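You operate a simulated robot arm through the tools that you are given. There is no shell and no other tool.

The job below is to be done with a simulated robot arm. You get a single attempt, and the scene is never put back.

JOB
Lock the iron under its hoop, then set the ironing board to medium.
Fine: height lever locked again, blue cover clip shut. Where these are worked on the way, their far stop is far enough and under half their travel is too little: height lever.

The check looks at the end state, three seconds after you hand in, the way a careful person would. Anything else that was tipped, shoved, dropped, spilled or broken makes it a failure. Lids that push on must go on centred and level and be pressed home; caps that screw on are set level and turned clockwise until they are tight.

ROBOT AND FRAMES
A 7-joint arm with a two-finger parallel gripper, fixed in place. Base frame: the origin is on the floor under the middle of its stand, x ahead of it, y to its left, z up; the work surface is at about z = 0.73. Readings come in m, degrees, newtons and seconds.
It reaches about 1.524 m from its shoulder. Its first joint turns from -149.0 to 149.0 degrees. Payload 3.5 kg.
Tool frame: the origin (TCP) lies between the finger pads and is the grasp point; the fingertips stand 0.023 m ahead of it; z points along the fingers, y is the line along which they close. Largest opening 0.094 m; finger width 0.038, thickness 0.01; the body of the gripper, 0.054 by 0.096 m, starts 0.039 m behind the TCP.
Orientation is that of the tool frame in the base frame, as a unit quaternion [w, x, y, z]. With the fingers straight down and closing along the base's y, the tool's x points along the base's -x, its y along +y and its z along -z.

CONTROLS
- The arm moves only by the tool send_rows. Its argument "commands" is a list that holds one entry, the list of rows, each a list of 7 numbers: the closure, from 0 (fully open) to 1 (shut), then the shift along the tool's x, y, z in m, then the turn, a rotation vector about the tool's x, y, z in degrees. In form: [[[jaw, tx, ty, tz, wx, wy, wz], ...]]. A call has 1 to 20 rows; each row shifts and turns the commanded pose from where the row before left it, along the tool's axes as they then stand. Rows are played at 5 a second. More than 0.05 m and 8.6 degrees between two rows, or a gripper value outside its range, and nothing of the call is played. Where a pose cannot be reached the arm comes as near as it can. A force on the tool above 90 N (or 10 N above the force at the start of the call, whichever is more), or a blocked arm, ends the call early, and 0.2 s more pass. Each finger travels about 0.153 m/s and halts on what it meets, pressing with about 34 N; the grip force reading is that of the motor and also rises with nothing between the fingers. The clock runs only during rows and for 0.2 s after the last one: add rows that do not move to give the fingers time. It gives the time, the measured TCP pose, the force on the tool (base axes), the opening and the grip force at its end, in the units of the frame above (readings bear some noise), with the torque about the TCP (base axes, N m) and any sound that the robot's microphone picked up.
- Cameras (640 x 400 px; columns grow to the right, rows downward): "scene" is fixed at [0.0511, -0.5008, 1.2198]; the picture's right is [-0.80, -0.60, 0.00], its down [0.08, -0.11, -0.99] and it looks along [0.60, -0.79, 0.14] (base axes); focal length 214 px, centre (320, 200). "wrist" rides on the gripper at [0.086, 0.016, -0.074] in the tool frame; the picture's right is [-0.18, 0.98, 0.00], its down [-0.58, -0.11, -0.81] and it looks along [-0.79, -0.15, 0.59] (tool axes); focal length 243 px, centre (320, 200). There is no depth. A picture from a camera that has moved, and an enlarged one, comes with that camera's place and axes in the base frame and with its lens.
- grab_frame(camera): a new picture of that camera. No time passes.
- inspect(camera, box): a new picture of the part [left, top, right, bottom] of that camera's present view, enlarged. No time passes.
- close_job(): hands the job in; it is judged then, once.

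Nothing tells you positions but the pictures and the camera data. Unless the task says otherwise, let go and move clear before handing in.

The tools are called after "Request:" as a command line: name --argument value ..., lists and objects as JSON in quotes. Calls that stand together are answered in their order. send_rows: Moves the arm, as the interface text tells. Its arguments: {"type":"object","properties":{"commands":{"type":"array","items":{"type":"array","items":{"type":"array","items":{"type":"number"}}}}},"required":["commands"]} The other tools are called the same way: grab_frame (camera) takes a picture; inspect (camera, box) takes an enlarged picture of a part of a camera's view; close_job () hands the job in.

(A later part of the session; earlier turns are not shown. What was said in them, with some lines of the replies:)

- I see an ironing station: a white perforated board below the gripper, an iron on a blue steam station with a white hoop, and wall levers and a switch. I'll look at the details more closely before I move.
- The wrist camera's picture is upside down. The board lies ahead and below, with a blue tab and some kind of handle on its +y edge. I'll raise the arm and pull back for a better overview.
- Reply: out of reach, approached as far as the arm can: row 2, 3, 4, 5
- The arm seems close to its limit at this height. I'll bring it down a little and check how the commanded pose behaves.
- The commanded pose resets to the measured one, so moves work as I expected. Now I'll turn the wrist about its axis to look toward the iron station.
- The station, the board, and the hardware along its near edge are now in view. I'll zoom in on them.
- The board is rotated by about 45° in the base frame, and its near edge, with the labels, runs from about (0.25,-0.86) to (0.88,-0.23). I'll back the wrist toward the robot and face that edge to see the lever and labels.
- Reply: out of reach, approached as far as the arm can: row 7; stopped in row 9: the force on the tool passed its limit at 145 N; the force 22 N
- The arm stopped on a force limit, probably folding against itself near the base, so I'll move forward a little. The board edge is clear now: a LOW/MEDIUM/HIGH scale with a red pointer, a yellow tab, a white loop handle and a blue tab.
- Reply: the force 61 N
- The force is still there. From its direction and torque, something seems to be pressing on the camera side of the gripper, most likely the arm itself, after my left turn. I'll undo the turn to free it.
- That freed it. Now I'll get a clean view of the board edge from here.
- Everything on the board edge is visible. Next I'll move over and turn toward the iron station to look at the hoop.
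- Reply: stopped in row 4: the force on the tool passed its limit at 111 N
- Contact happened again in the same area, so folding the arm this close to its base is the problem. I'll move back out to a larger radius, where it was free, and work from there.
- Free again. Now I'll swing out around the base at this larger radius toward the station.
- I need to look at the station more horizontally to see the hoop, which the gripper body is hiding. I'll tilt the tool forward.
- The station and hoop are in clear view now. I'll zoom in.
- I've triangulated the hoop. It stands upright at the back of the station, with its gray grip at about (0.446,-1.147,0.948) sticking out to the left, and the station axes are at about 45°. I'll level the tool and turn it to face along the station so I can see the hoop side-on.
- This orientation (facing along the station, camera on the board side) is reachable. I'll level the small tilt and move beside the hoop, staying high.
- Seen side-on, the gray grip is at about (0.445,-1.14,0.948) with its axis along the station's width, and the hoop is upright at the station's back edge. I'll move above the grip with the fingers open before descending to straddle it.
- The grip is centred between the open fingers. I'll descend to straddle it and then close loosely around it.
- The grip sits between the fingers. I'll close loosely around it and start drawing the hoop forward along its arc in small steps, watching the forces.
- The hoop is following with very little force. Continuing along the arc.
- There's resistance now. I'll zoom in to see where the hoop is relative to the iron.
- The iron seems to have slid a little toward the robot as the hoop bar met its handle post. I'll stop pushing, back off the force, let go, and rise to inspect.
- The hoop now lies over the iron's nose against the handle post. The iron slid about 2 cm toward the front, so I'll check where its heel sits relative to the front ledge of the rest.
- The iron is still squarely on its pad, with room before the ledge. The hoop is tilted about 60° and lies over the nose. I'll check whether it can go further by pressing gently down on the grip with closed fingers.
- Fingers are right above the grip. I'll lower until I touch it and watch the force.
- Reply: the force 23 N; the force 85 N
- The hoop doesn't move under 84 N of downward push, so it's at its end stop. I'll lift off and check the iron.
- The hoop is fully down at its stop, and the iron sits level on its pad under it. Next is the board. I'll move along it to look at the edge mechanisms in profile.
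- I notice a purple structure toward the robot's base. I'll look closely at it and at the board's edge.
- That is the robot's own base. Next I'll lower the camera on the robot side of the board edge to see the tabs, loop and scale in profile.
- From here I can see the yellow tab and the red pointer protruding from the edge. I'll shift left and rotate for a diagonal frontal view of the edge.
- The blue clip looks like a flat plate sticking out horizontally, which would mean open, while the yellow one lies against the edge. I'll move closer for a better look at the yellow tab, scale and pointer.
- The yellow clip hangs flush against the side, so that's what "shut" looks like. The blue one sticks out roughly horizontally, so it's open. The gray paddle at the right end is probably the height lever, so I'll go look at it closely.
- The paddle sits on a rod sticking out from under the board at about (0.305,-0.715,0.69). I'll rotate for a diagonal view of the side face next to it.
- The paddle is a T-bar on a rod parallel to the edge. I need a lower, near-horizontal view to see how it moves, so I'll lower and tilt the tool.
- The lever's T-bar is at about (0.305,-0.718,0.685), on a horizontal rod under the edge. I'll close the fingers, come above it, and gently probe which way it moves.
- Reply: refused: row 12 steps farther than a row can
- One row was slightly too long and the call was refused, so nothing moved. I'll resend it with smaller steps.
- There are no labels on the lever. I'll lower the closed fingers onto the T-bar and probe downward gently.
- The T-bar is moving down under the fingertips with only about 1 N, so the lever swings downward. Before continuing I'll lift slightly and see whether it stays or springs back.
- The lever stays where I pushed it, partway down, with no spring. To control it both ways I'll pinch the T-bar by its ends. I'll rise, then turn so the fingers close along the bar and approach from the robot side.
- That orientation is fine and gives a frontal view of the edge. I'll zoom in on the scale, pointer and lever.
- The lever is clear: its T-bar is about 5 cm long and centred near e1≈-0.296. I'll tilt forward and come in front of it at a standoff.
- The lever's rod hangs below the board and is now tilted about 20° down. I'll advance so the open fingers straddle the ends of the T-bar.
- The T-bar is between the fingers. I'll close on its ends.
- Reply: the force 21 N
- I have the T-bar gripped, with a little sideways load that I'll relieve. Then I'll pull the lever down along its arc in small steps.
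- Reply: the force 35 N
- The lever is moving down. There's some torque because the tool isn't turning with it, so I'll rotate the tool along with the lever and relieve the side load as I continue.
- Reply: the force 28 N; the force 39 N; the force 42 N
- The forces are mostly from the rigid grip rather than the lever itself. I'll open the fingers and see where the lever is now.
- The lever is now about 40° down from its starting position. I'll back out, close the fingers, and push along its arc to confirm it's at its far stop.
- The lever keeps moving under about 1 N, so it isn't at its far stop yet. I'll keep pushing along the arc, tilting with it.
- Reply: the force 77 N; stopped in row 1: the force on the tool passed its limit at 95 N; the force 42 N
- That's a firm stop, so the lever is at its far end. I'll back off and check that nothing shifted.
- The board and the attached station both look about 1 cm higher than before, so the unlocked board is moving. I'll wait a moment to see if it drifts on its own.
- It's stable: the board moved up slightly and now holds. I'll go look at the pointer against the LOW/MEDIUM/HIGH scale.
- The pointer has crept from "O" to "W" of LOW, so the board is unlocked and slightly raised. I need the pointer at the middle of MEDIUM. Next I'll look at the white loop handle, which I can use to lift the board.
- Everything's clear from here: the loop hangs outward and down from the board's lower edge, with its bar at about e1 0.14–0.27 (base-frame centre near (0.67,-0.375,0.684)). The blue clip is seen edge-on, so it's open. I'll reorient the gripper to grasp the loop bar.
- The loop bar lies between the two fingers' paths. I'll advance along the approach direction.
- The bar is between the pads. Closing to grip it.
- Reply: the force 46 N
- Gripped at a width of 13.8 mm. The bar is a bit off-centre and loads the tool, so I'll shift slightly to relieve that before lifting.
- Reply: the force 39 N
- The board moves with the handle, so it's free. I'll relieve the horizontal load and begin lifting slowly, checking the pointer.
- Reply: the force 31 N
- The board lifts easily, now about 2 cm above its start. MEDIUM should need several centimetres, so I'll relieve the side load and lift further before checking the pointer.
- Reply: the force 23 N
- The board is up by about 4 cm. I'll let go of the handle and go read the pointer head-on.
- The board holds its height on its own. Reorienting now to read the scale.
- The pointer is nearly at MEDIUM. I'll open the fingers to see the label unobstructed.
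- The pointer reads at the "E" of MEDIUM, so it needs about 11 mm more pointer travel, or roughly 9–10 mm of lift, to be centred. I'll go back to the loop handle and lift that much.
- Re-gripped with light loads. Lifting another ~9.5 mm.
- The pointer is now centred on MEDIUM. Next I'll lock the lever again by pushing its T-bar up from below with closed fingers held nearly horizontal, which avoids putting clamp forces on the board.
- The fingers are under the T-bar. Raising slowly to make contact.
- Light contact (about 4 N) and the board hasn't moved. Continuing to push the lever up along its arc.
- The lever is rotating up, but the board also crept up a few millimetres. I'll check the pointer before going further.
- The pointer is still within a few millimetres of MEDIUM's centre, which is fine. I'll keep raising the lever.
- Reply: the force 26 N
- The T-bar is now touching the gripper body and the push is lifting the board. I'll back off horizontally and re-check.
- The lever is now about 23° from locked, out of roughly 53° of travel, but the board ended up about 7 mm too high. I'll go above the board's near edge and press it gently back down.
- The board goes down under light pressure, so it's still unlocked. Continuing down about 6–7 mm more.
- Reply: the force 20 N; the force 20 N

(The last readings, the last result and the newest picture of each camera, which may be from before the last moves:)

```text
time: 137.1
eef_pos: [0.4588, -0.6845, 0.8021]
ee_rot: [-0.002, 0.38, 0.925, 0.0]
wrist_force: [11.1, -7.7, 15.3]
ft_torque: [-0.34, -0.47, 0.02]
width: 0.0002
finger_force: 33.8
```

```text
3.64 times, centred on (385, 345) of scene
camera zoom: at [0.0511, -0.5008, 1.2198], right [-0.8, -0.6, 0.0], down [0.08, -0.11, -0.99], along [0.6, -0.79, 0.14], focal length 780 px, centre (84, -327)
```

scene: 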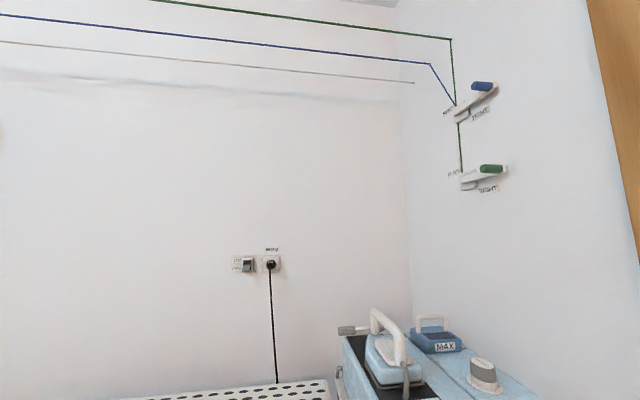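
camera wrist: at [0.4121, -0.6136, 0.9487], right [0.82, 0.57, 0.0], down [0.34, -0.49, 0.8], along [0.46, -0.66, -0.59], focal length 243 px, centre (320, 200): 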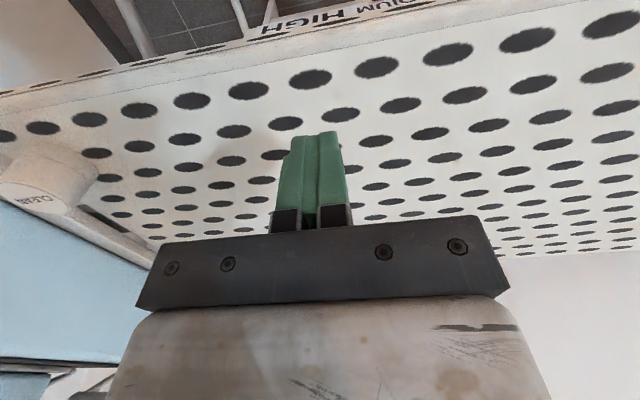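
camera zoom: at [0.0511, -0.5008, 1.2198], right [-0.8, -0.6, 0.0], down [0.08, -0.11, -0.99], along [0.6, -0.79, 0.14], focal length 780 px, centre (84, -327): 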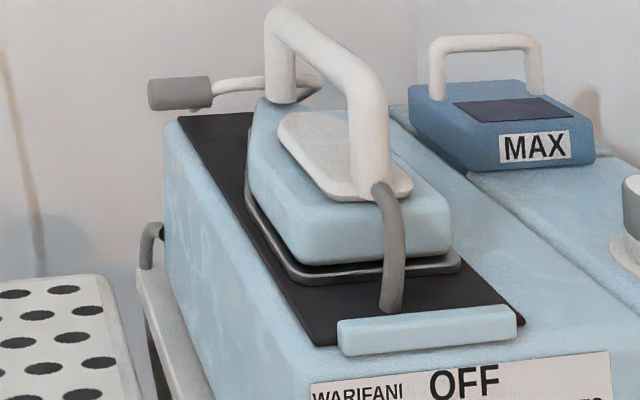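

The board is now about 2 mm below the target height, leaving room for a slight lift. I'll return under the lever, with the tool closer to horizontal and the T-bar farther from the gripper body.

Request:
send_rows --commands '[[[1, 0, 0, -0.035, 0, 0, 0], [1, 0, 0, -0.035, 0, 0, 0], [1, 0.043, 0, 0, 0, 0, 0], [1, 0.043, 0, 0, 0, 0, 0], [1, 0.043, 0, 0, 0, 0, 0], [1, 0.043, 0, 0, 0, 0, 0], [1, 0, -0.0465, 0, 0, 0, 0], [1, 0, -0.0465, 0, 0, 0, 0], [1, 0, -0.0465, 0, 0, 0, 0], [1, 0, 0, 0.045, 0, 0, 0], [1, 0, 0, 0.045, 0, 0, 0], [1, 0, 0, 0.045, 0, 0, 0], [1, 0, 0, 0.045, 0, 0, 0], [1, 0, 0, 0, 0, 0, 0]]]'

Request:
send_rows --commands '[[[1, 0, 0, 0, 0, -8.4, 0], [1, 0, 0, 0, 0, -8.4, 0], [1, 0, 0, 0, 0, -8.4, 0], [1, 0, 0, 0, 0, -8.4, 0], [1, 0, 0, 0, 0, -8.4, 0], [1, 0, 0, 0, 0, -8.4, 0], [1, 0, 0, 0, 0, -8.4, 0], [1, 0, 0, 0, 0, -8.4, 0], [1, 0, 0, 0, 0, -8.4, 0], [1, 0, 0, 0, 0, -8.4, 0], [1, 0, 0, 0, 0, 0, 0]]]'

Request:
grab_frame --camera "wrist"

Request:
inspect --camera "scene" --box '[325, 290, 445, 400]'

```text
time: 140.1
eef_pos: [0.2394, -0.6658, 0.6923]
ee_rot: [-0.001, 0.38, 0.925, 0.0]
wrist_force: [-0.6, -0.8, -0.2]
ft_torque: [-0.01, 0.01, 0.0]
width: 0.0
finger_force: 34.0
```

```text
time: 142.5
eef_pos: [0.2377, -0.6644, 0.6919]
ee_rot: [0.618, 0.283, 0.688, -0.254]
wrist_force: [-0.2, 0.5, 0.1]
ft_torque: [0.0, -0.01, -0.02]
width: 0.0
finger_force: 34.3
```

```text
taken
camera wrist: at [0.1889, -0.5936, 0.6142], right [0.71, 0.68, 0.18], down [-0.6, 0.44, 0.66], along [0.37, -0.58, 0.72], focal length 243 px, centre (320, 200)
```

wrist: 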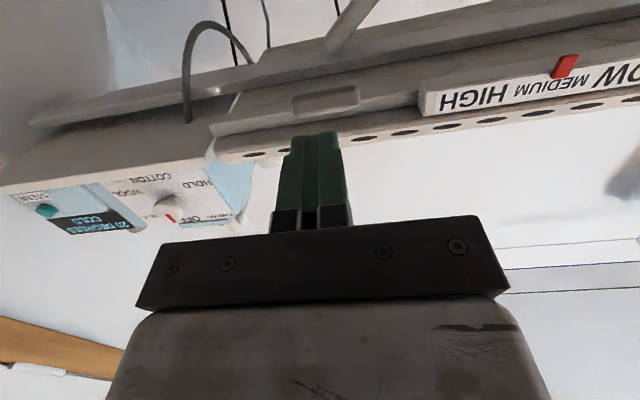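

```text
3.64 times, centred on (385, 345) of scene
camera zoom: at [0.0511, -0.5008, 1.2198], right [-0.8, -0.6, 0.0], down [0.08, -0.11, -0.99], along [0.6, -0.79, 0.14], focal length 780 px, centre (84, -327)
```

zoom: 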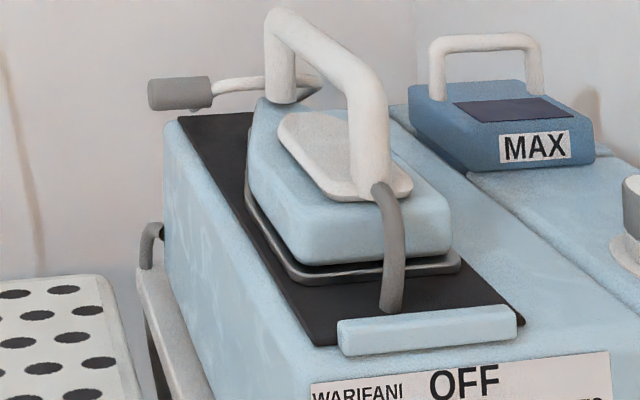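

Request:
send_rows --commands '[[[1, 0.0388, 0, 0.0041, 0, 0, 0], [1, -0.004, 0, 0.0383, 0, 0, 0], [1, -0.004, 0, 0.0383, 0, 0, 0], [1, 0, 0, 0, 0, 0, 0]]]'

Request:
grab_frame --camera "wrist"

```text
time: 143.5
eef_pos: [0.2942, -0.7167, 0.6526]
ee_rot: [0.617, 0.283, 0.688, -0.255]
wrist_force: [-0.3, 0.3, 0.0]
ft_torque: [-0.02, 0.0, -0.01]
width: 0.0003
finger_force: 34.0
```

```text
taken
camera wrist: at [0.2458, -0.6455, 0.5747], right [0.71, 0.68, 0.18], down [-0.6, 0.44, 0.67], along [0.37, -0.58, 0.72], focal length 243 px, centre (320, 200)
```

wrist: 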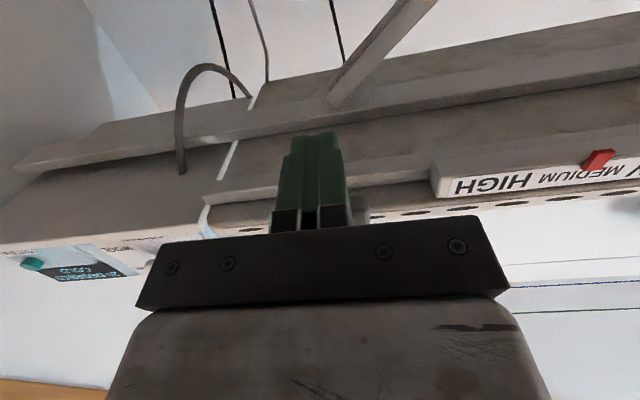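

Request:
send_rows --commands '[[[1, -0.0088, 0, -0.0024, 0, 0, 0], [1, -0.0088, 0, -0.0024, 0, 0, 0], [1, -0.0088, 0, -0.0024, 0, 0, 0]]]'

Request:
inspect --camera "scene" --box '[325, 290, 445, 400]'

Request:
grab_frame --camera "wrist"

```text
time: 144.3
eef_pos: [0.2899, -0.7158, 0.6802]
ee_rot: [0.617, 0.283, 0.688, -0.255]
wrist_force: [-0.6, -0.5, 0.0]
ft_torque: [-0.02, -0.03, -0.01]
width: 0.0
finger_force: 33.5
```

```text
3.64 times, centred on (385, 345) of scene
camera zoom: at [0.0511, -0.5008, 1.2198], right [-0.8, -0.6, 0.0], down [0.08, -0.11, -0.99], along [0.6, -0.79, 0.14], focal length 780 px, centre (84, -327)
```

zoom: 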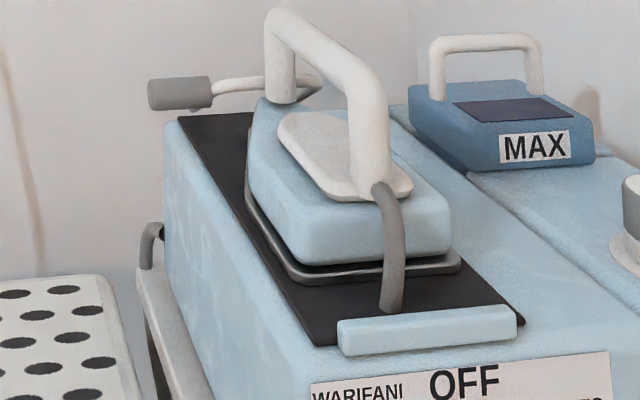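

```text
taken
camera wrist: at [0.2409, -0.645, 0.6027], right [0.71, 0.68, 0.18], down [-0.6, 0.44, 0.67], along [0.38, -0.58, 0.72], focal length 243 px, centre (320, 200)
```

wrist: 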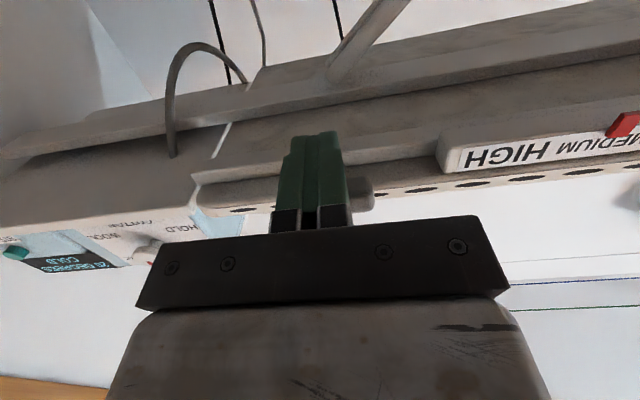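

The lever went up with almost no force and the board stayed put. Continuing to its locked stop.

Request:
send_rows --commands '[[[1, -0.008, 0, -0.0013, 0, 0, 0], [1, -0.008, 0, -0.0009, 0, 0, 0]]]'

Request:
inspect --camera "scene" --box '[325, 290, 445, 400]'

Request:
grab_frame --camera "wrist"

```text
time: 144.9
eef_pos: [0.2889, -0.7163, 0.6952]
ee_rot: [0.618, 0.282, 0.689, -0.254]
wrist_force: [-1.6, 1.8, 0.0]
ft_torque: [-0.01, -0.03, -0.01]
width: 0.0
finger_force: 33.8
```

```text
3.64 times, centred on (385, 345) of scene
camera zoom: at [0.0511, -0.5008, 1.2198], right [-0.8, -0.6, 0.0], down [0.08, -0.11, -0.99], along [0.6, -0.79, 0.14], focal length 780 px, centre (84, -327)
```

zoom: 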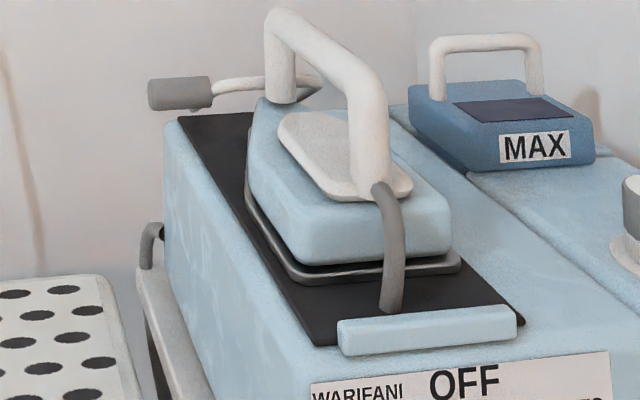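

```text
taken
camera wrist: at [0.2412, -0.6451, 0.6184], right [0.71, 0.68, 0.18], down [-0.6, 0.44, 0.67], along [0.37, -0.58, 0.72], focal length 243 px, centre (320, 200)
```

wrist: 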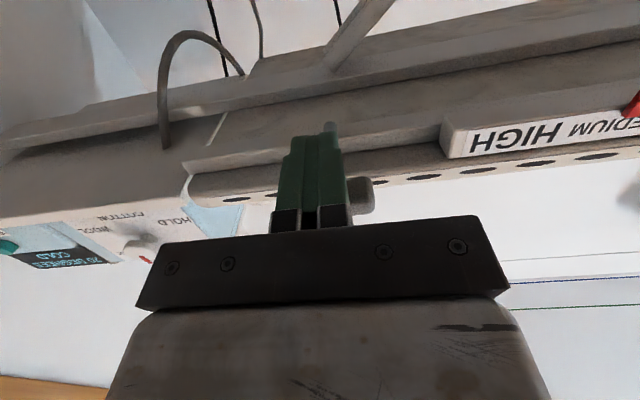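

Request:
send_rows --commands '[[[1, -0.005, 0, -0.0005, 0, 0, 0], [1, 0, 0, 0, 0, 0, 0]]]'

Request:
send_rows --commands '[[[1, -0.005, 0, -0.0005, 0, 0, 0], [1, 0, 0, 0, 0, 0, 0]]]'

Request:
inspect --camera "scene" --box '[325, 290, 445, 400]'

Request:
grab_frame --camera "wrist"

```text
time: 145.5
eef_pos: [0.2898, -0.7153, 0.7002]
ee_rot: [0.617, 0.284, 0.688, -0.255]
wrist_force: [-11.1, 6.3, -7.2]
ft_torque: [-0.09, -0.2, -0.08]
width: 0.0
finger_force: 34.4
```

```text
time: 146.1
eef_pos: [0.2893, -0.7153, 0.7034]
ee_rot: [0.615, 0.283, 0.69, -0.255]
wrist_force: [-18.7, 33.9, -70.5]
ft_torque: [-0.29, -0.2, -0.27]
width: 0.0
finger_force: 34.5
```

```text
3.64 times, centred on (385, 345) of scene
camera zoom: at [0.0511, -0.5008, 1.2198], right [-0.8, -0.6, 0.0], down [0.08, -0.11, -0.99], along [0.6, -0.79, 0.14], focal length 780 px, centre (84, -327)
```

zoom: 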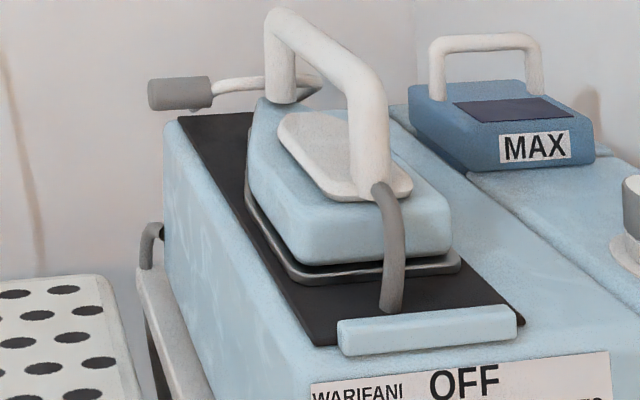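

```text
taken
camera wrist: at [0.2403, -0.6446, 0.6268], right [0.71, 0.68, 0.18], down [-0.6, 0.44, 0.67], along [0.38, -0.58, 0.72], focal length 243 px, centre (320, 200)
```

wrist: 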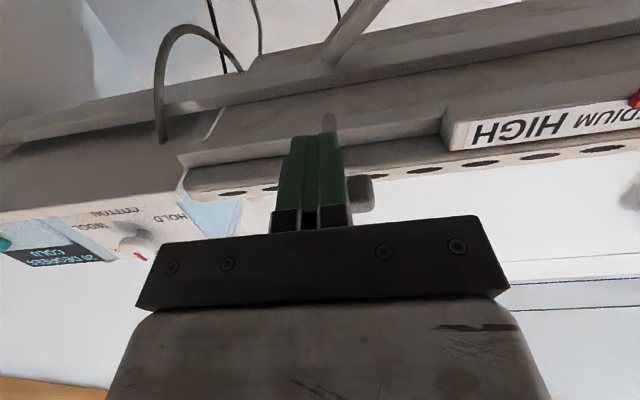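

Pushing up at 70 N no longer moves the board at all, so the lever is at its stop and the board is locked. I'll back away and check the lever and the pointer.

Request:
send_rows --commands '[[[1, 0.015, 0, 0, 0, 0, 0], [1, 0.015, 0, 0, 0, 0, 0], [1, 0, 0, -0.035, 0, 0, 0], [1, 0, 0, -0.04, 0, 0, 0], [1, 0, 0, 0, 0, 8.3, 0], [1, 0, 0, 0, 0, 8.3, 0], [1, 0, 0, 0, 0, 8.3, 0], [1, 0, 0, 0, 0, 8.3, 0], [1, 0, 0, 0, 0, 8.3, 0], [1, 0, 0, 0, 0, 7.5, 0], [1, 0, 0, 0, 0, 0, 0]]]'

Request:
grab_frame --camera "wrist"

```text
time: 148.5
eef_pos: [0.2333, -0.6604, 0.6844]
ee_rot: [0.276, 0.363, 0.883, -0.114]
wrist_force: [-0.5, 0.0, -0.2]
ft_torque: [-0.02, -0.03, 0.02]
width: 0.0002
finger_force: 34.2
```

```text
taken
camera wrist: at [0.1643, -0.5689, 0.6967], right [0.8, 0.59, 0.1], down [-0.06, -0.09, 0.99], along [0.6, -0.8, -0.04], focal length 243 px, centre (320, 200)
```

wrist: 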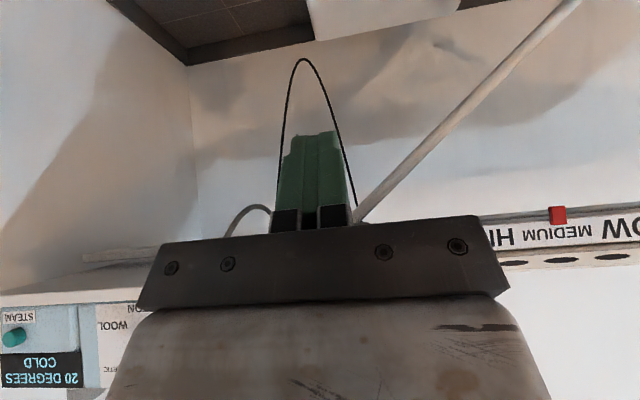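

Request:
send_rows --commands '[[[1, -0.023, 0, -0.0328, 0, 0, 0], [1, -0.023, 0, -0.0328, 0, 0, 0], [1, -0.023, 0, -0.0328, 0, 0, 0], [0, 0, 0.048, 0, 0, 0, 0], [0, 0, 0.048, 0, 0, 0, 0], [0, 0, 0.048, 0, 0, 0, 0], [0, 0, 0.048, 0, 0, 0, 0], [0, 0, 0, 0, 0, 0, 0]]]'

Request:
grab_frame --camera "wrist"

Request:
inspect --camera "wrist" --box '[220, 70, 480, 190]'

Request:
inspect --camera "wrist" --box '[60, 40, 320, 200]'

```text
time: 150.3
eef_pos: [0.3689, -0.5194, 0.8082]
ee_rot: [0.277, 0.363, 0.883, -0.114]
wrist_force: [-0.4, 0.6, 0.5]
ft_torque: [0.0, 0.02, -0.01]
width: 0.094
finger_force: 0.0
```

```text
taken
camera wrist: at [0.2998, -0.428, 0.8202], right [0.8, 0.59, 0.1], down [-0.06, -0.09, 0.99], along [0.6, -0.8, -0.03], focal length 243 px, centre (320, 200)
```

wrist: 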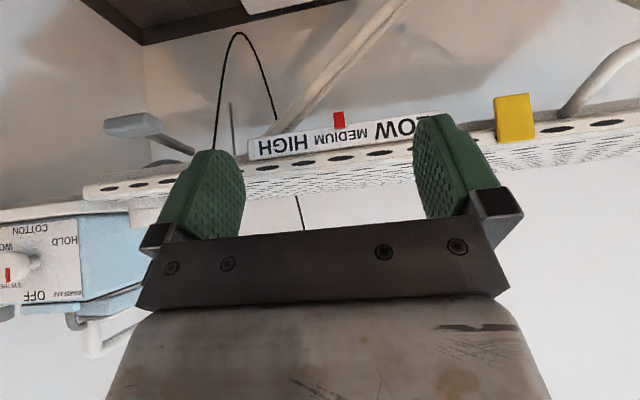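

```text
2.46 times, centred on (350, 130) of wrist
camera zoom: at [0.2998, -0.428, 0.8202], right [0.8, 0.59, 0.1], down [-0.06, -0.09, 0.99], along [0.6, -0.8, -0.03], focal length 597 px, centre (246, 372)
```

zoom: 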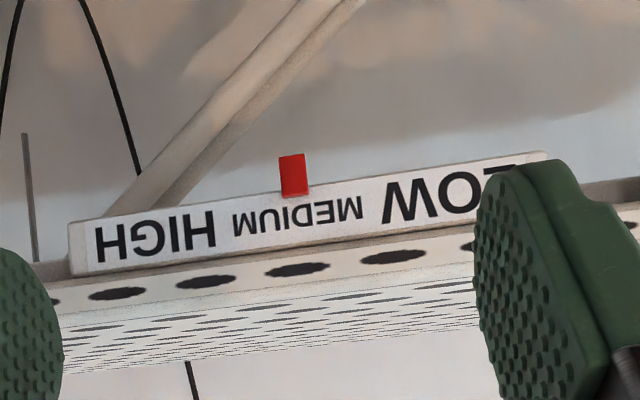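

```text
2.46 times, centred on (190, 120) of wrist
camera zoom: at [0.2998, -0.428, 0.8202], right [0.8, 0.59, 0.1], down [-0.06, -0.09, 0.99], along [0.6, -0.8, -0.03], focal length 597 px, centre (640, 397)
```

zoom: 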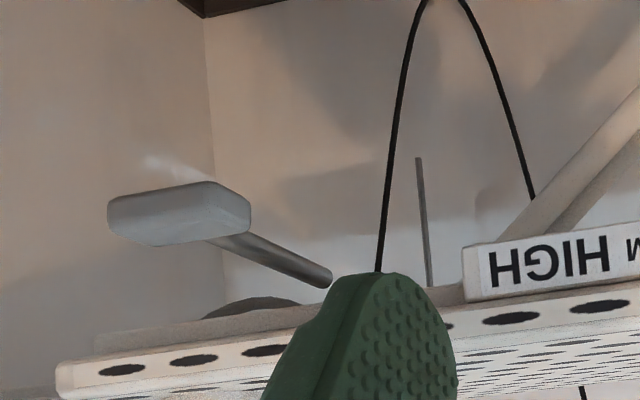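

The pointer is exactly centred on MEDIUM and the lever's T-bar is back at its original horizontal, locked position. Last is the blue cover clip, so I'll move left to face it.

Request:
send_rows --commands '[[[0, 0, 0.048, 0, 0, 0, 0], [0, 0, 0.048, 0, 0, 0, 0], [0, 0, 0.048, 0, 0, 0, 0], [0, 0, 0.048, 0, 0, 0, 0], [0, 0, 0.048, 0, 0, 0, 0], [0, 0, 0.048, 0, 0, 0, 0], [0, 0, 0.048, 0, 0, 0, 0], [0, 0, 0.048, 0, 0, 0, 0], [0, 0, 0.046, 0, 0, 0, 0], [0, 0, 0, 0, 0, 0, 0]]]'

Request:
grab_frame --camera "wrist"

Request:
inspect --camera "wrist" --box '[220, 60, 480, 220]'

```text
time: 152.5
eef_pos: [0.6723, -0.2184, 0.8017]
ee_rot: [0.276, 0.363, 0.882, -0.114]
wrist_force: [-0.9, 1.0, 0.5]
ft_torque: [-0.01, 0.01, -0.02]
width: 0.094
finger_force: 0.0
```

```text
taken
camera wrist: at [0.6018, -0.1272, 0.814], right [0.8, 0.59, 0.1], down [-0.06, -0.09, 0.99], along [0.6, -0.8, -0.03], focal length 243 px, centre (320, 200)
```

wrist: 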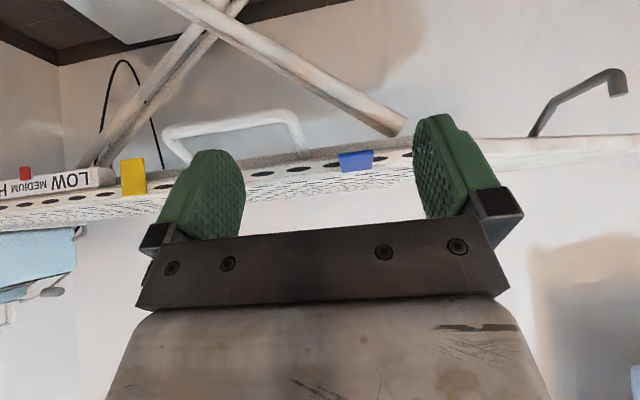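

```text
2.46 times, centred on (350, 140) of wrist
camera zoom: at [0.6018, -0.1272, 0.814], right [0.8, 0.59, 0.1], down [-0.06, -0.09, 0.99], along [0.6, -0.8, -0.03], focal length 597 px, centre (246, 348)
```

zoom: 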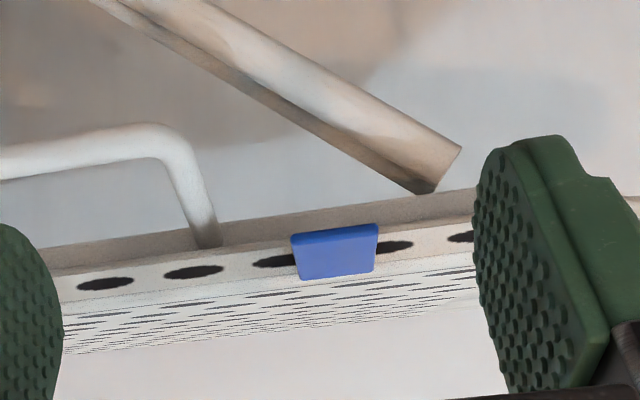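

The blue clip is open: it's hinged at the board's top edge (z≈0.778) and sticks out about 15° below horizontal. I'll close the fingers, come above its outer end, press it down, and then push it flush against the side.

Request:
send_rows --commands '[[[1, 0, 0, 0, 0, 7.5, 0], [1, 0, 0, 0, 0, 7.5, 0], [1, -0.0341, 0.0067, 0.0018, 0, 0, 0], [1, -0.0341, 0.0067, 0.0018, 0, 0, 0], [1, -0.0341, 0.0067, 0.0018, 0, 0, 0], [1, 0, 0, 0, 0, 0, 0]]]'

Request:
grab_frame --camera "wrist"

Request:
inspect --camera "wrist" --box '[220, 60, 440, 220]'

```text
time: 153.9
eef_pos: [0.7545, -0.2702, 0.8322]
ee_rot: [0.159, 0.375, 0.911, -0.067]
wrist_force: [-0.5, -0.3, 0.5]
ft_torque: [0.0, -0.03, -0.01]
width: 0.0002
finger_force: 34.1
```

```text
taken
camera wrist: at [0.6888, -0.1837, 0.873], right [0.81, 0.58, 0.06], down [0.12, -0.27, 0.96], along [0.57, -0.77, -0.29], focal length 243 px, centre (320, 200)
```

wrist: 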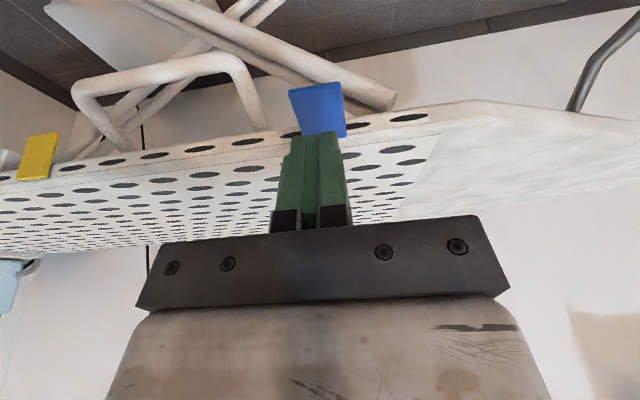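

```text
2.50 times, centred on (330, 140) of wrist
camera zoom: at [0.6888, -0.1837, 0.873], right [0.81, 0.58, 0.06], down [0.12, -0.27, 0.96], along [0.57, -0.77, -0.29], focal length 606 px, centre (295, 350)
```

zoom: 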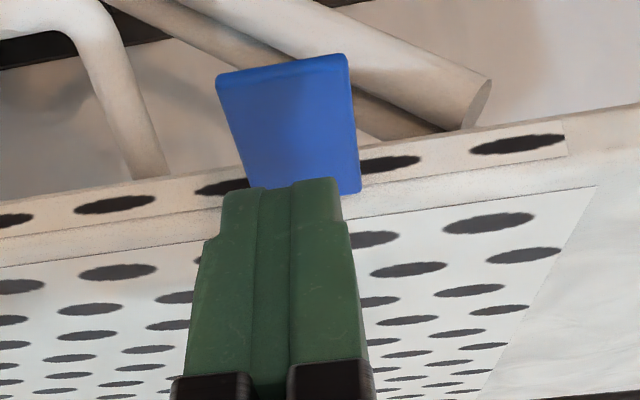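

Request:
send_rows --commands '[[[1, 0.0063, 0, 0.0174, 0, 0, 0], [1, 0.0063, 0, 0.0174, 0, 0, 0], [1, 0, 0, 0, 0, 0, 0]]]'

Request:
send_rows --commands '[[[1, 0.0017, 0, 0.0047, 0, 0, 0], [1, 0.0017, 0, 0.0047, 0, 0, 0], [1, 0, 0, 0, 0, 0, 0]]]'

Request:
inspect --camera "wrist" --box '[220, 60, 440, 220]'

```text
time: 154.7
eef_pos: [0.7555, -0.2707, 0.7966]
ee_rot: [0.159, 0.375, 0.911, -0.066]
wrist_force: [-0.1, -0.1, 0.1]
ft_torque: [0.0, -0.02, 0.02]
width: 0.0
finger_force: 34.0
```

```text
time: 155.5
eef_pos: [0.7546, -0.2728, 0.7867]
ee_rot: [0.159, 0.374, 0.911, -0.066]
wrist_force: [0.0, 0.0, 0.3]
ft_torque: [0.03, -0.01, 0.0]
width: 0.0
finger_force: 34.2
```

```text
2.50 times, centred on (330, 140) of wrist
camera zoom: at [0.69, -0.1859, 0.828], right [0.81, 0.58, 0.06], down [0.12, -0.27, 0.96], along [0.57, -0.77, -0.29], focal length 606 px, centre (295, 350)
```

zoom: 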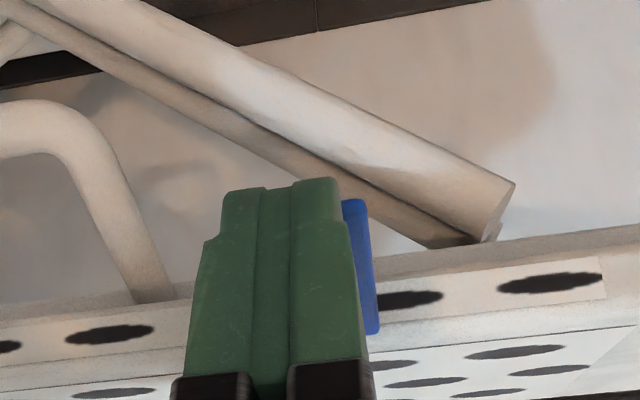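

Request:
send_rows --commands '[[[1, 0.0017, 0, 0.0047, 0, 0, 0], [1, 0.0017, 0, 0.0047, 0, 0, 0], [1, 0.0017, 0, 0.0047, 0, 0, 0], [1, 0, 0, 0, 0, 0, 0]]]'

Request:
grab_frame --camera "wrist"

Request:
inspect --camera "wrist" --box '[220, 60, 440, 220]'

```text
time: 156.5
eef_pos: [0.7548, -0.2714, 0.7716]
ee_rot: [0.159, 0.375, 0.911, -0.067]
wrist_force: [0.5, 0.3, -0.2]
ft_torque: [-0.01, 0.01, 0.01]
width: 0.0001
finger_force: 34.1
```

```text
taken
camera wrist: at [0.69, -0.1852, 0.8136], right [0.81, 0.58, 0.06], down [0.12, -0.27, 0.96], along [0.57, -0.77, -0.29], focal length 243 px, centre (320, 200)
```

wrist: 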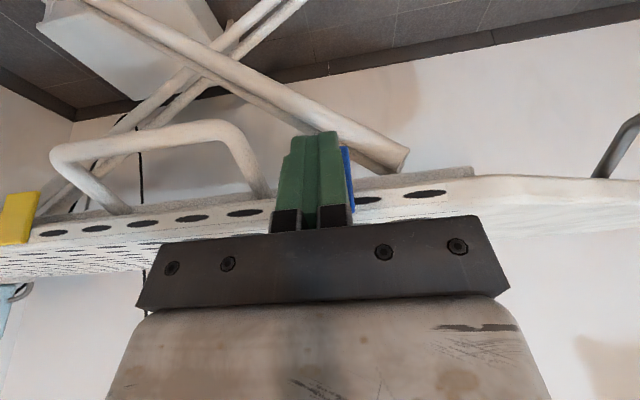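

```text
2.50 times, centred on (330, 140) of wrist
camera zoom: at [0.69, -0.1852, 0.8136], right [0.81, 0.58, 0.06], down [0.12, -0.27, 0.96], along [0.57, -0.77, -0.29], focal length 606 px, centre (295, 350)
```

zoom: 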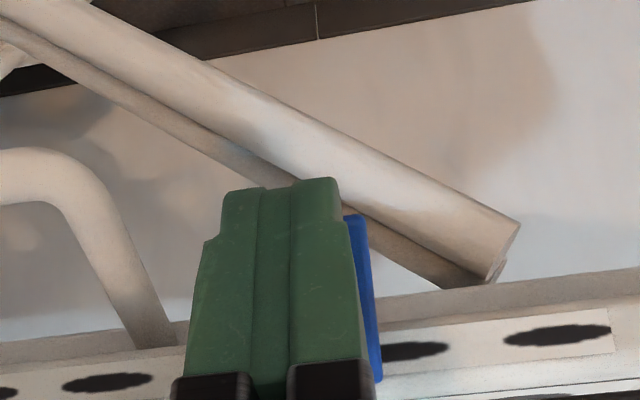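

The clip is folding down easily. Lowering a bit more, then pushing it in against the side.

Request:
send_rows --commands '[[[1, 0.0017, 0, 0.0047, 0, 0, 0], [1, 0.0017, 0, 0.0047, 0, 0, 0], [1, -0.0056, 0, 0.002, 0, 0, 0], [1, -0.0056, 0, 0.002, 0, 0, 0], [1, 0, 0, 0, 0, 0, 0]]]'

Request:
send_rows --commands '[[[1, -0.0047, 0, 0.0017, 0, 0, 0], [1, -0.0047, 0, 0.0017, 0, 0, 0], [1, 0, 0, 0, 0, 0, 0]]]'

Request:
inspect --camera "wrist" --box '[220, 60, 440, 220]'

```text
time: 157.7
eef_pos: [0.7639, -0.281, 0.7624]
ee_rot: [0.159, 0.374, 0.911, -0.066]
wrist_force: [0.5, -0.4, -0.2]
ft_torque: [0.0, -0.01, -0.01]
width: 0.0
finger_force: 34.0
```

```text
time: 158.5
eef_pos: [0.7697, -0.2872, 0.7608]
ee_rot: [0.159, 0.374, 0.911, -0.065]
wrist_force: [-4.6, 6.6, 2.5]
ft_torque: [0.01, 0.06, -0.01]
width: 0.0
finger_force: 33.9
```

```text
2.50 times, centred on (330, 140) of wrist
camera zoom: at [0.706, -0.2009, 0.8021], right [0.81, 0.58, 0.06], down [0.12, -0.27, 0.96], along [0.57, -0.77, -0.29], focal length 606 px, centre (295, 350)
```

zoom: 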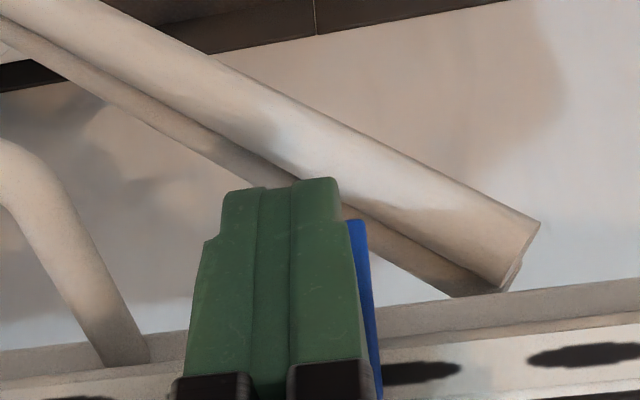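

Light resistance now. I'll press a little more to be sure it's flush.

Request:
send_rows --commands '[[[1, -0.002, 0, 0.0007, 0, 0, 0], [1, 0, 0, 0, 0, 0, 0]]]'

Request:
send_rows --commands '[[[1, 0.02, 0, -0.005, 0, 0, 0], [1, 0.03, 0, -0.01, 0, 0, 0], [1, 0.03, 0, -0.03, 0, 0, 0], [1, 0.02, 0, -0.03, 0, -7, 0], [1, 0, 0, 0, 0, -8, 0], [0, 0, 0, 0, 0, 0, 0], [0, 0, 0, 0, 0, 0, 0]]]'

Request:
grab_frame --camera "wrist"

Request:
inspect --camera "wrist" --box '[220, 60, 440, 220]'

```text
time: 159.1
eef_pos: [0.7715, -0.2889, 0.7592]
ee_rot: [0.157, 0.374, 0.911, -0.066]
wrist_force: [-19.6, 21.8, -7.5]
ft_torque: [0.61, 0.25, 0.01]
width: 0.0
finger_force: 33.4
```

```text
time: 160.7
eef_pos: [0.6877, -0.2059, 0.7985]
ee_rot: [0.277, 0.363, 0.883, -0.114]
wrist_force: [-0.1, 0.5, 1.2]
ft_torque: [0.02, 0.0, -0.01]
width: 0.0939
finger_force: 0.1
```

```text
taken
camera wrist: at [0.619, -0.1144, 0.8106], right [0.8, 0.59, 0.1], down [-0.06, -0.09, 0.99], along [0.6, -0.8, -0.03], focal length 243 px, centre (320, 200)
```

wrist: 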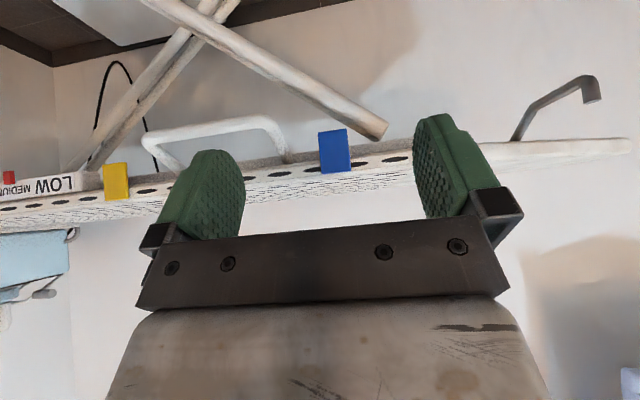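

```text
2.50 times, centred on (330, 140) of wrist
camera zoom: at [0.619, -0.1144, 0.8106], right [0.8, 0.59, 0.1], down [-0.06, -0.09, 0.99], along [0.6, -0.8, -0.03], focal length 606 px, centre (295, 350)
```

zoom: 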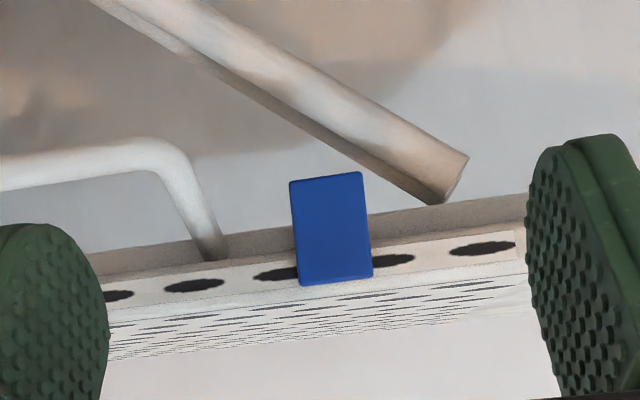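

The blue clip is flush like the yellow one. I'll retreat, then do a final check of the scale, lever and iron.

Request:
send_rows --commands '[[[0, 0, -0.047, -0.01, 0, 0, 0], [0, 0, -0.047, -0.01, 0, 0, 0], [0, 0, -0.047, 0, 0, 0, 0], [0, 0, -0.047, 0, 0, 0, 0], [0, 0, -0.047, 0, 0, 0, 0], [0, 0, -0.047, 0, 0, 0, 0], [0, 0, -0.047, 0, 0, 0, 0], [0, 0, -0.047, 0, 0, 0, 0], [0, 0, -0.047, 0, 0, 0, 0], [0, 0, 0, 0, 0, 0, 0]]]'

Request:
grab_frame --camera "wrist"

Request:
inspect --camera "wrist" --box '[220, 70, 480, 190]'

Request:
inspect --camera "scene" --box '[325, 290, 445, 400]'

```text
time: 162.9
eef_pos: [0.3804, -0.4985, 0.8134]
ee_rot: [0.276, 0.364, 0.882, -0.115]
wrist_force: [0.3, -0.1, 0.1]
ft_torque: [-0.01, 0.0, 0.0]
width: 0.094
finger_force: 0.0
```

```text
taken
camera wrist: at [0.3112, -0.4074, 0.8257], right [0.8, 0.59, 0.1], down [-0.06, -0.09, 0.99], along [0.6, -0.8, -0.03], focal length 243 px, centre (320, 200)
```

wrist: 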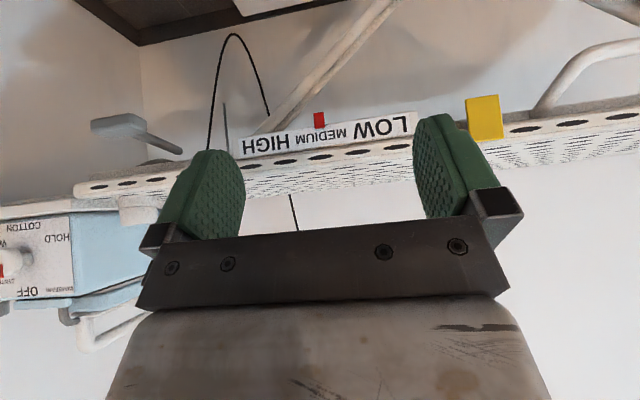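

```text
2.46 times, centred on (350, 130) of wrist
camera zoom: at [0.3112, -0.4074, 0.8257], right [0.8, 0.59, 0.1], down [-0.06, -0.09, 0.99], along [0.6, -0.8, -0.03], focal length 597 px, centre (246, 372)
```

zoom: 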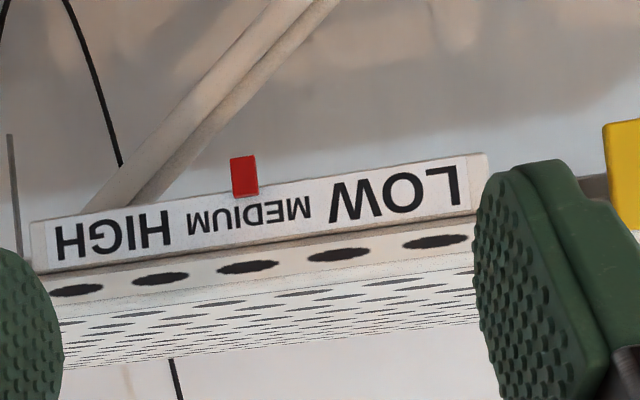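

```text
3.64 times, centred on (385, 345) of scene
camera zoom: at [0.0511, -0.5008, 1.2198], right [-0.8, -0.6, 0.0], down [0.08, -0.11, -0.99], along [0.6, -0.79, 0.14], focal length 780 px, centre (84, -327)
```

zoom: 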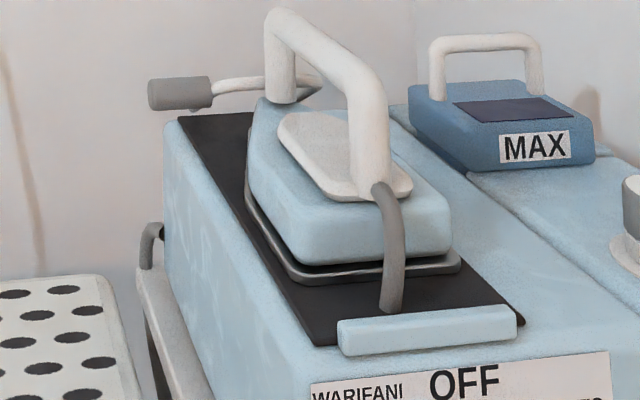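

Everything checks out: the hoop is at its stop over the iron, the pointer is centred on MEDIUM, the lever is locked in its original position, and the blue clip is shut flush. The CLEAN cartridge is still in place and the gripper is open and clear, so I'm handing in.

Request:
close_job

```text
The job is handed in.
```

The iron is locked under its hoop and the ironing board is set to medium, and I've handed the job in. I don't have the check's verdict.

- **Iron:** the hoop is down over the iron's nose and at its end stop; it did not move under 84 N. While closing, the hoop pushed the iron about 2 cm toward the front of its rest. The iron still sits level on its pad.
- **Board:** the pointer is centred on MEDIUM.
- **Height lever:** I pushed it down to its far stop, raised the board, then pushed the lever back up to its original position. A 70 N push no longer moves the board, so it is locked again.
- **Blue cover clip:** I found it open and pressed it shut, flush against the side like the yellow one.

Early on the arm touched its own links twice near its base and stopped itself. I saw no sign that anything else was disturbed. The gripper is open and clear of the board.
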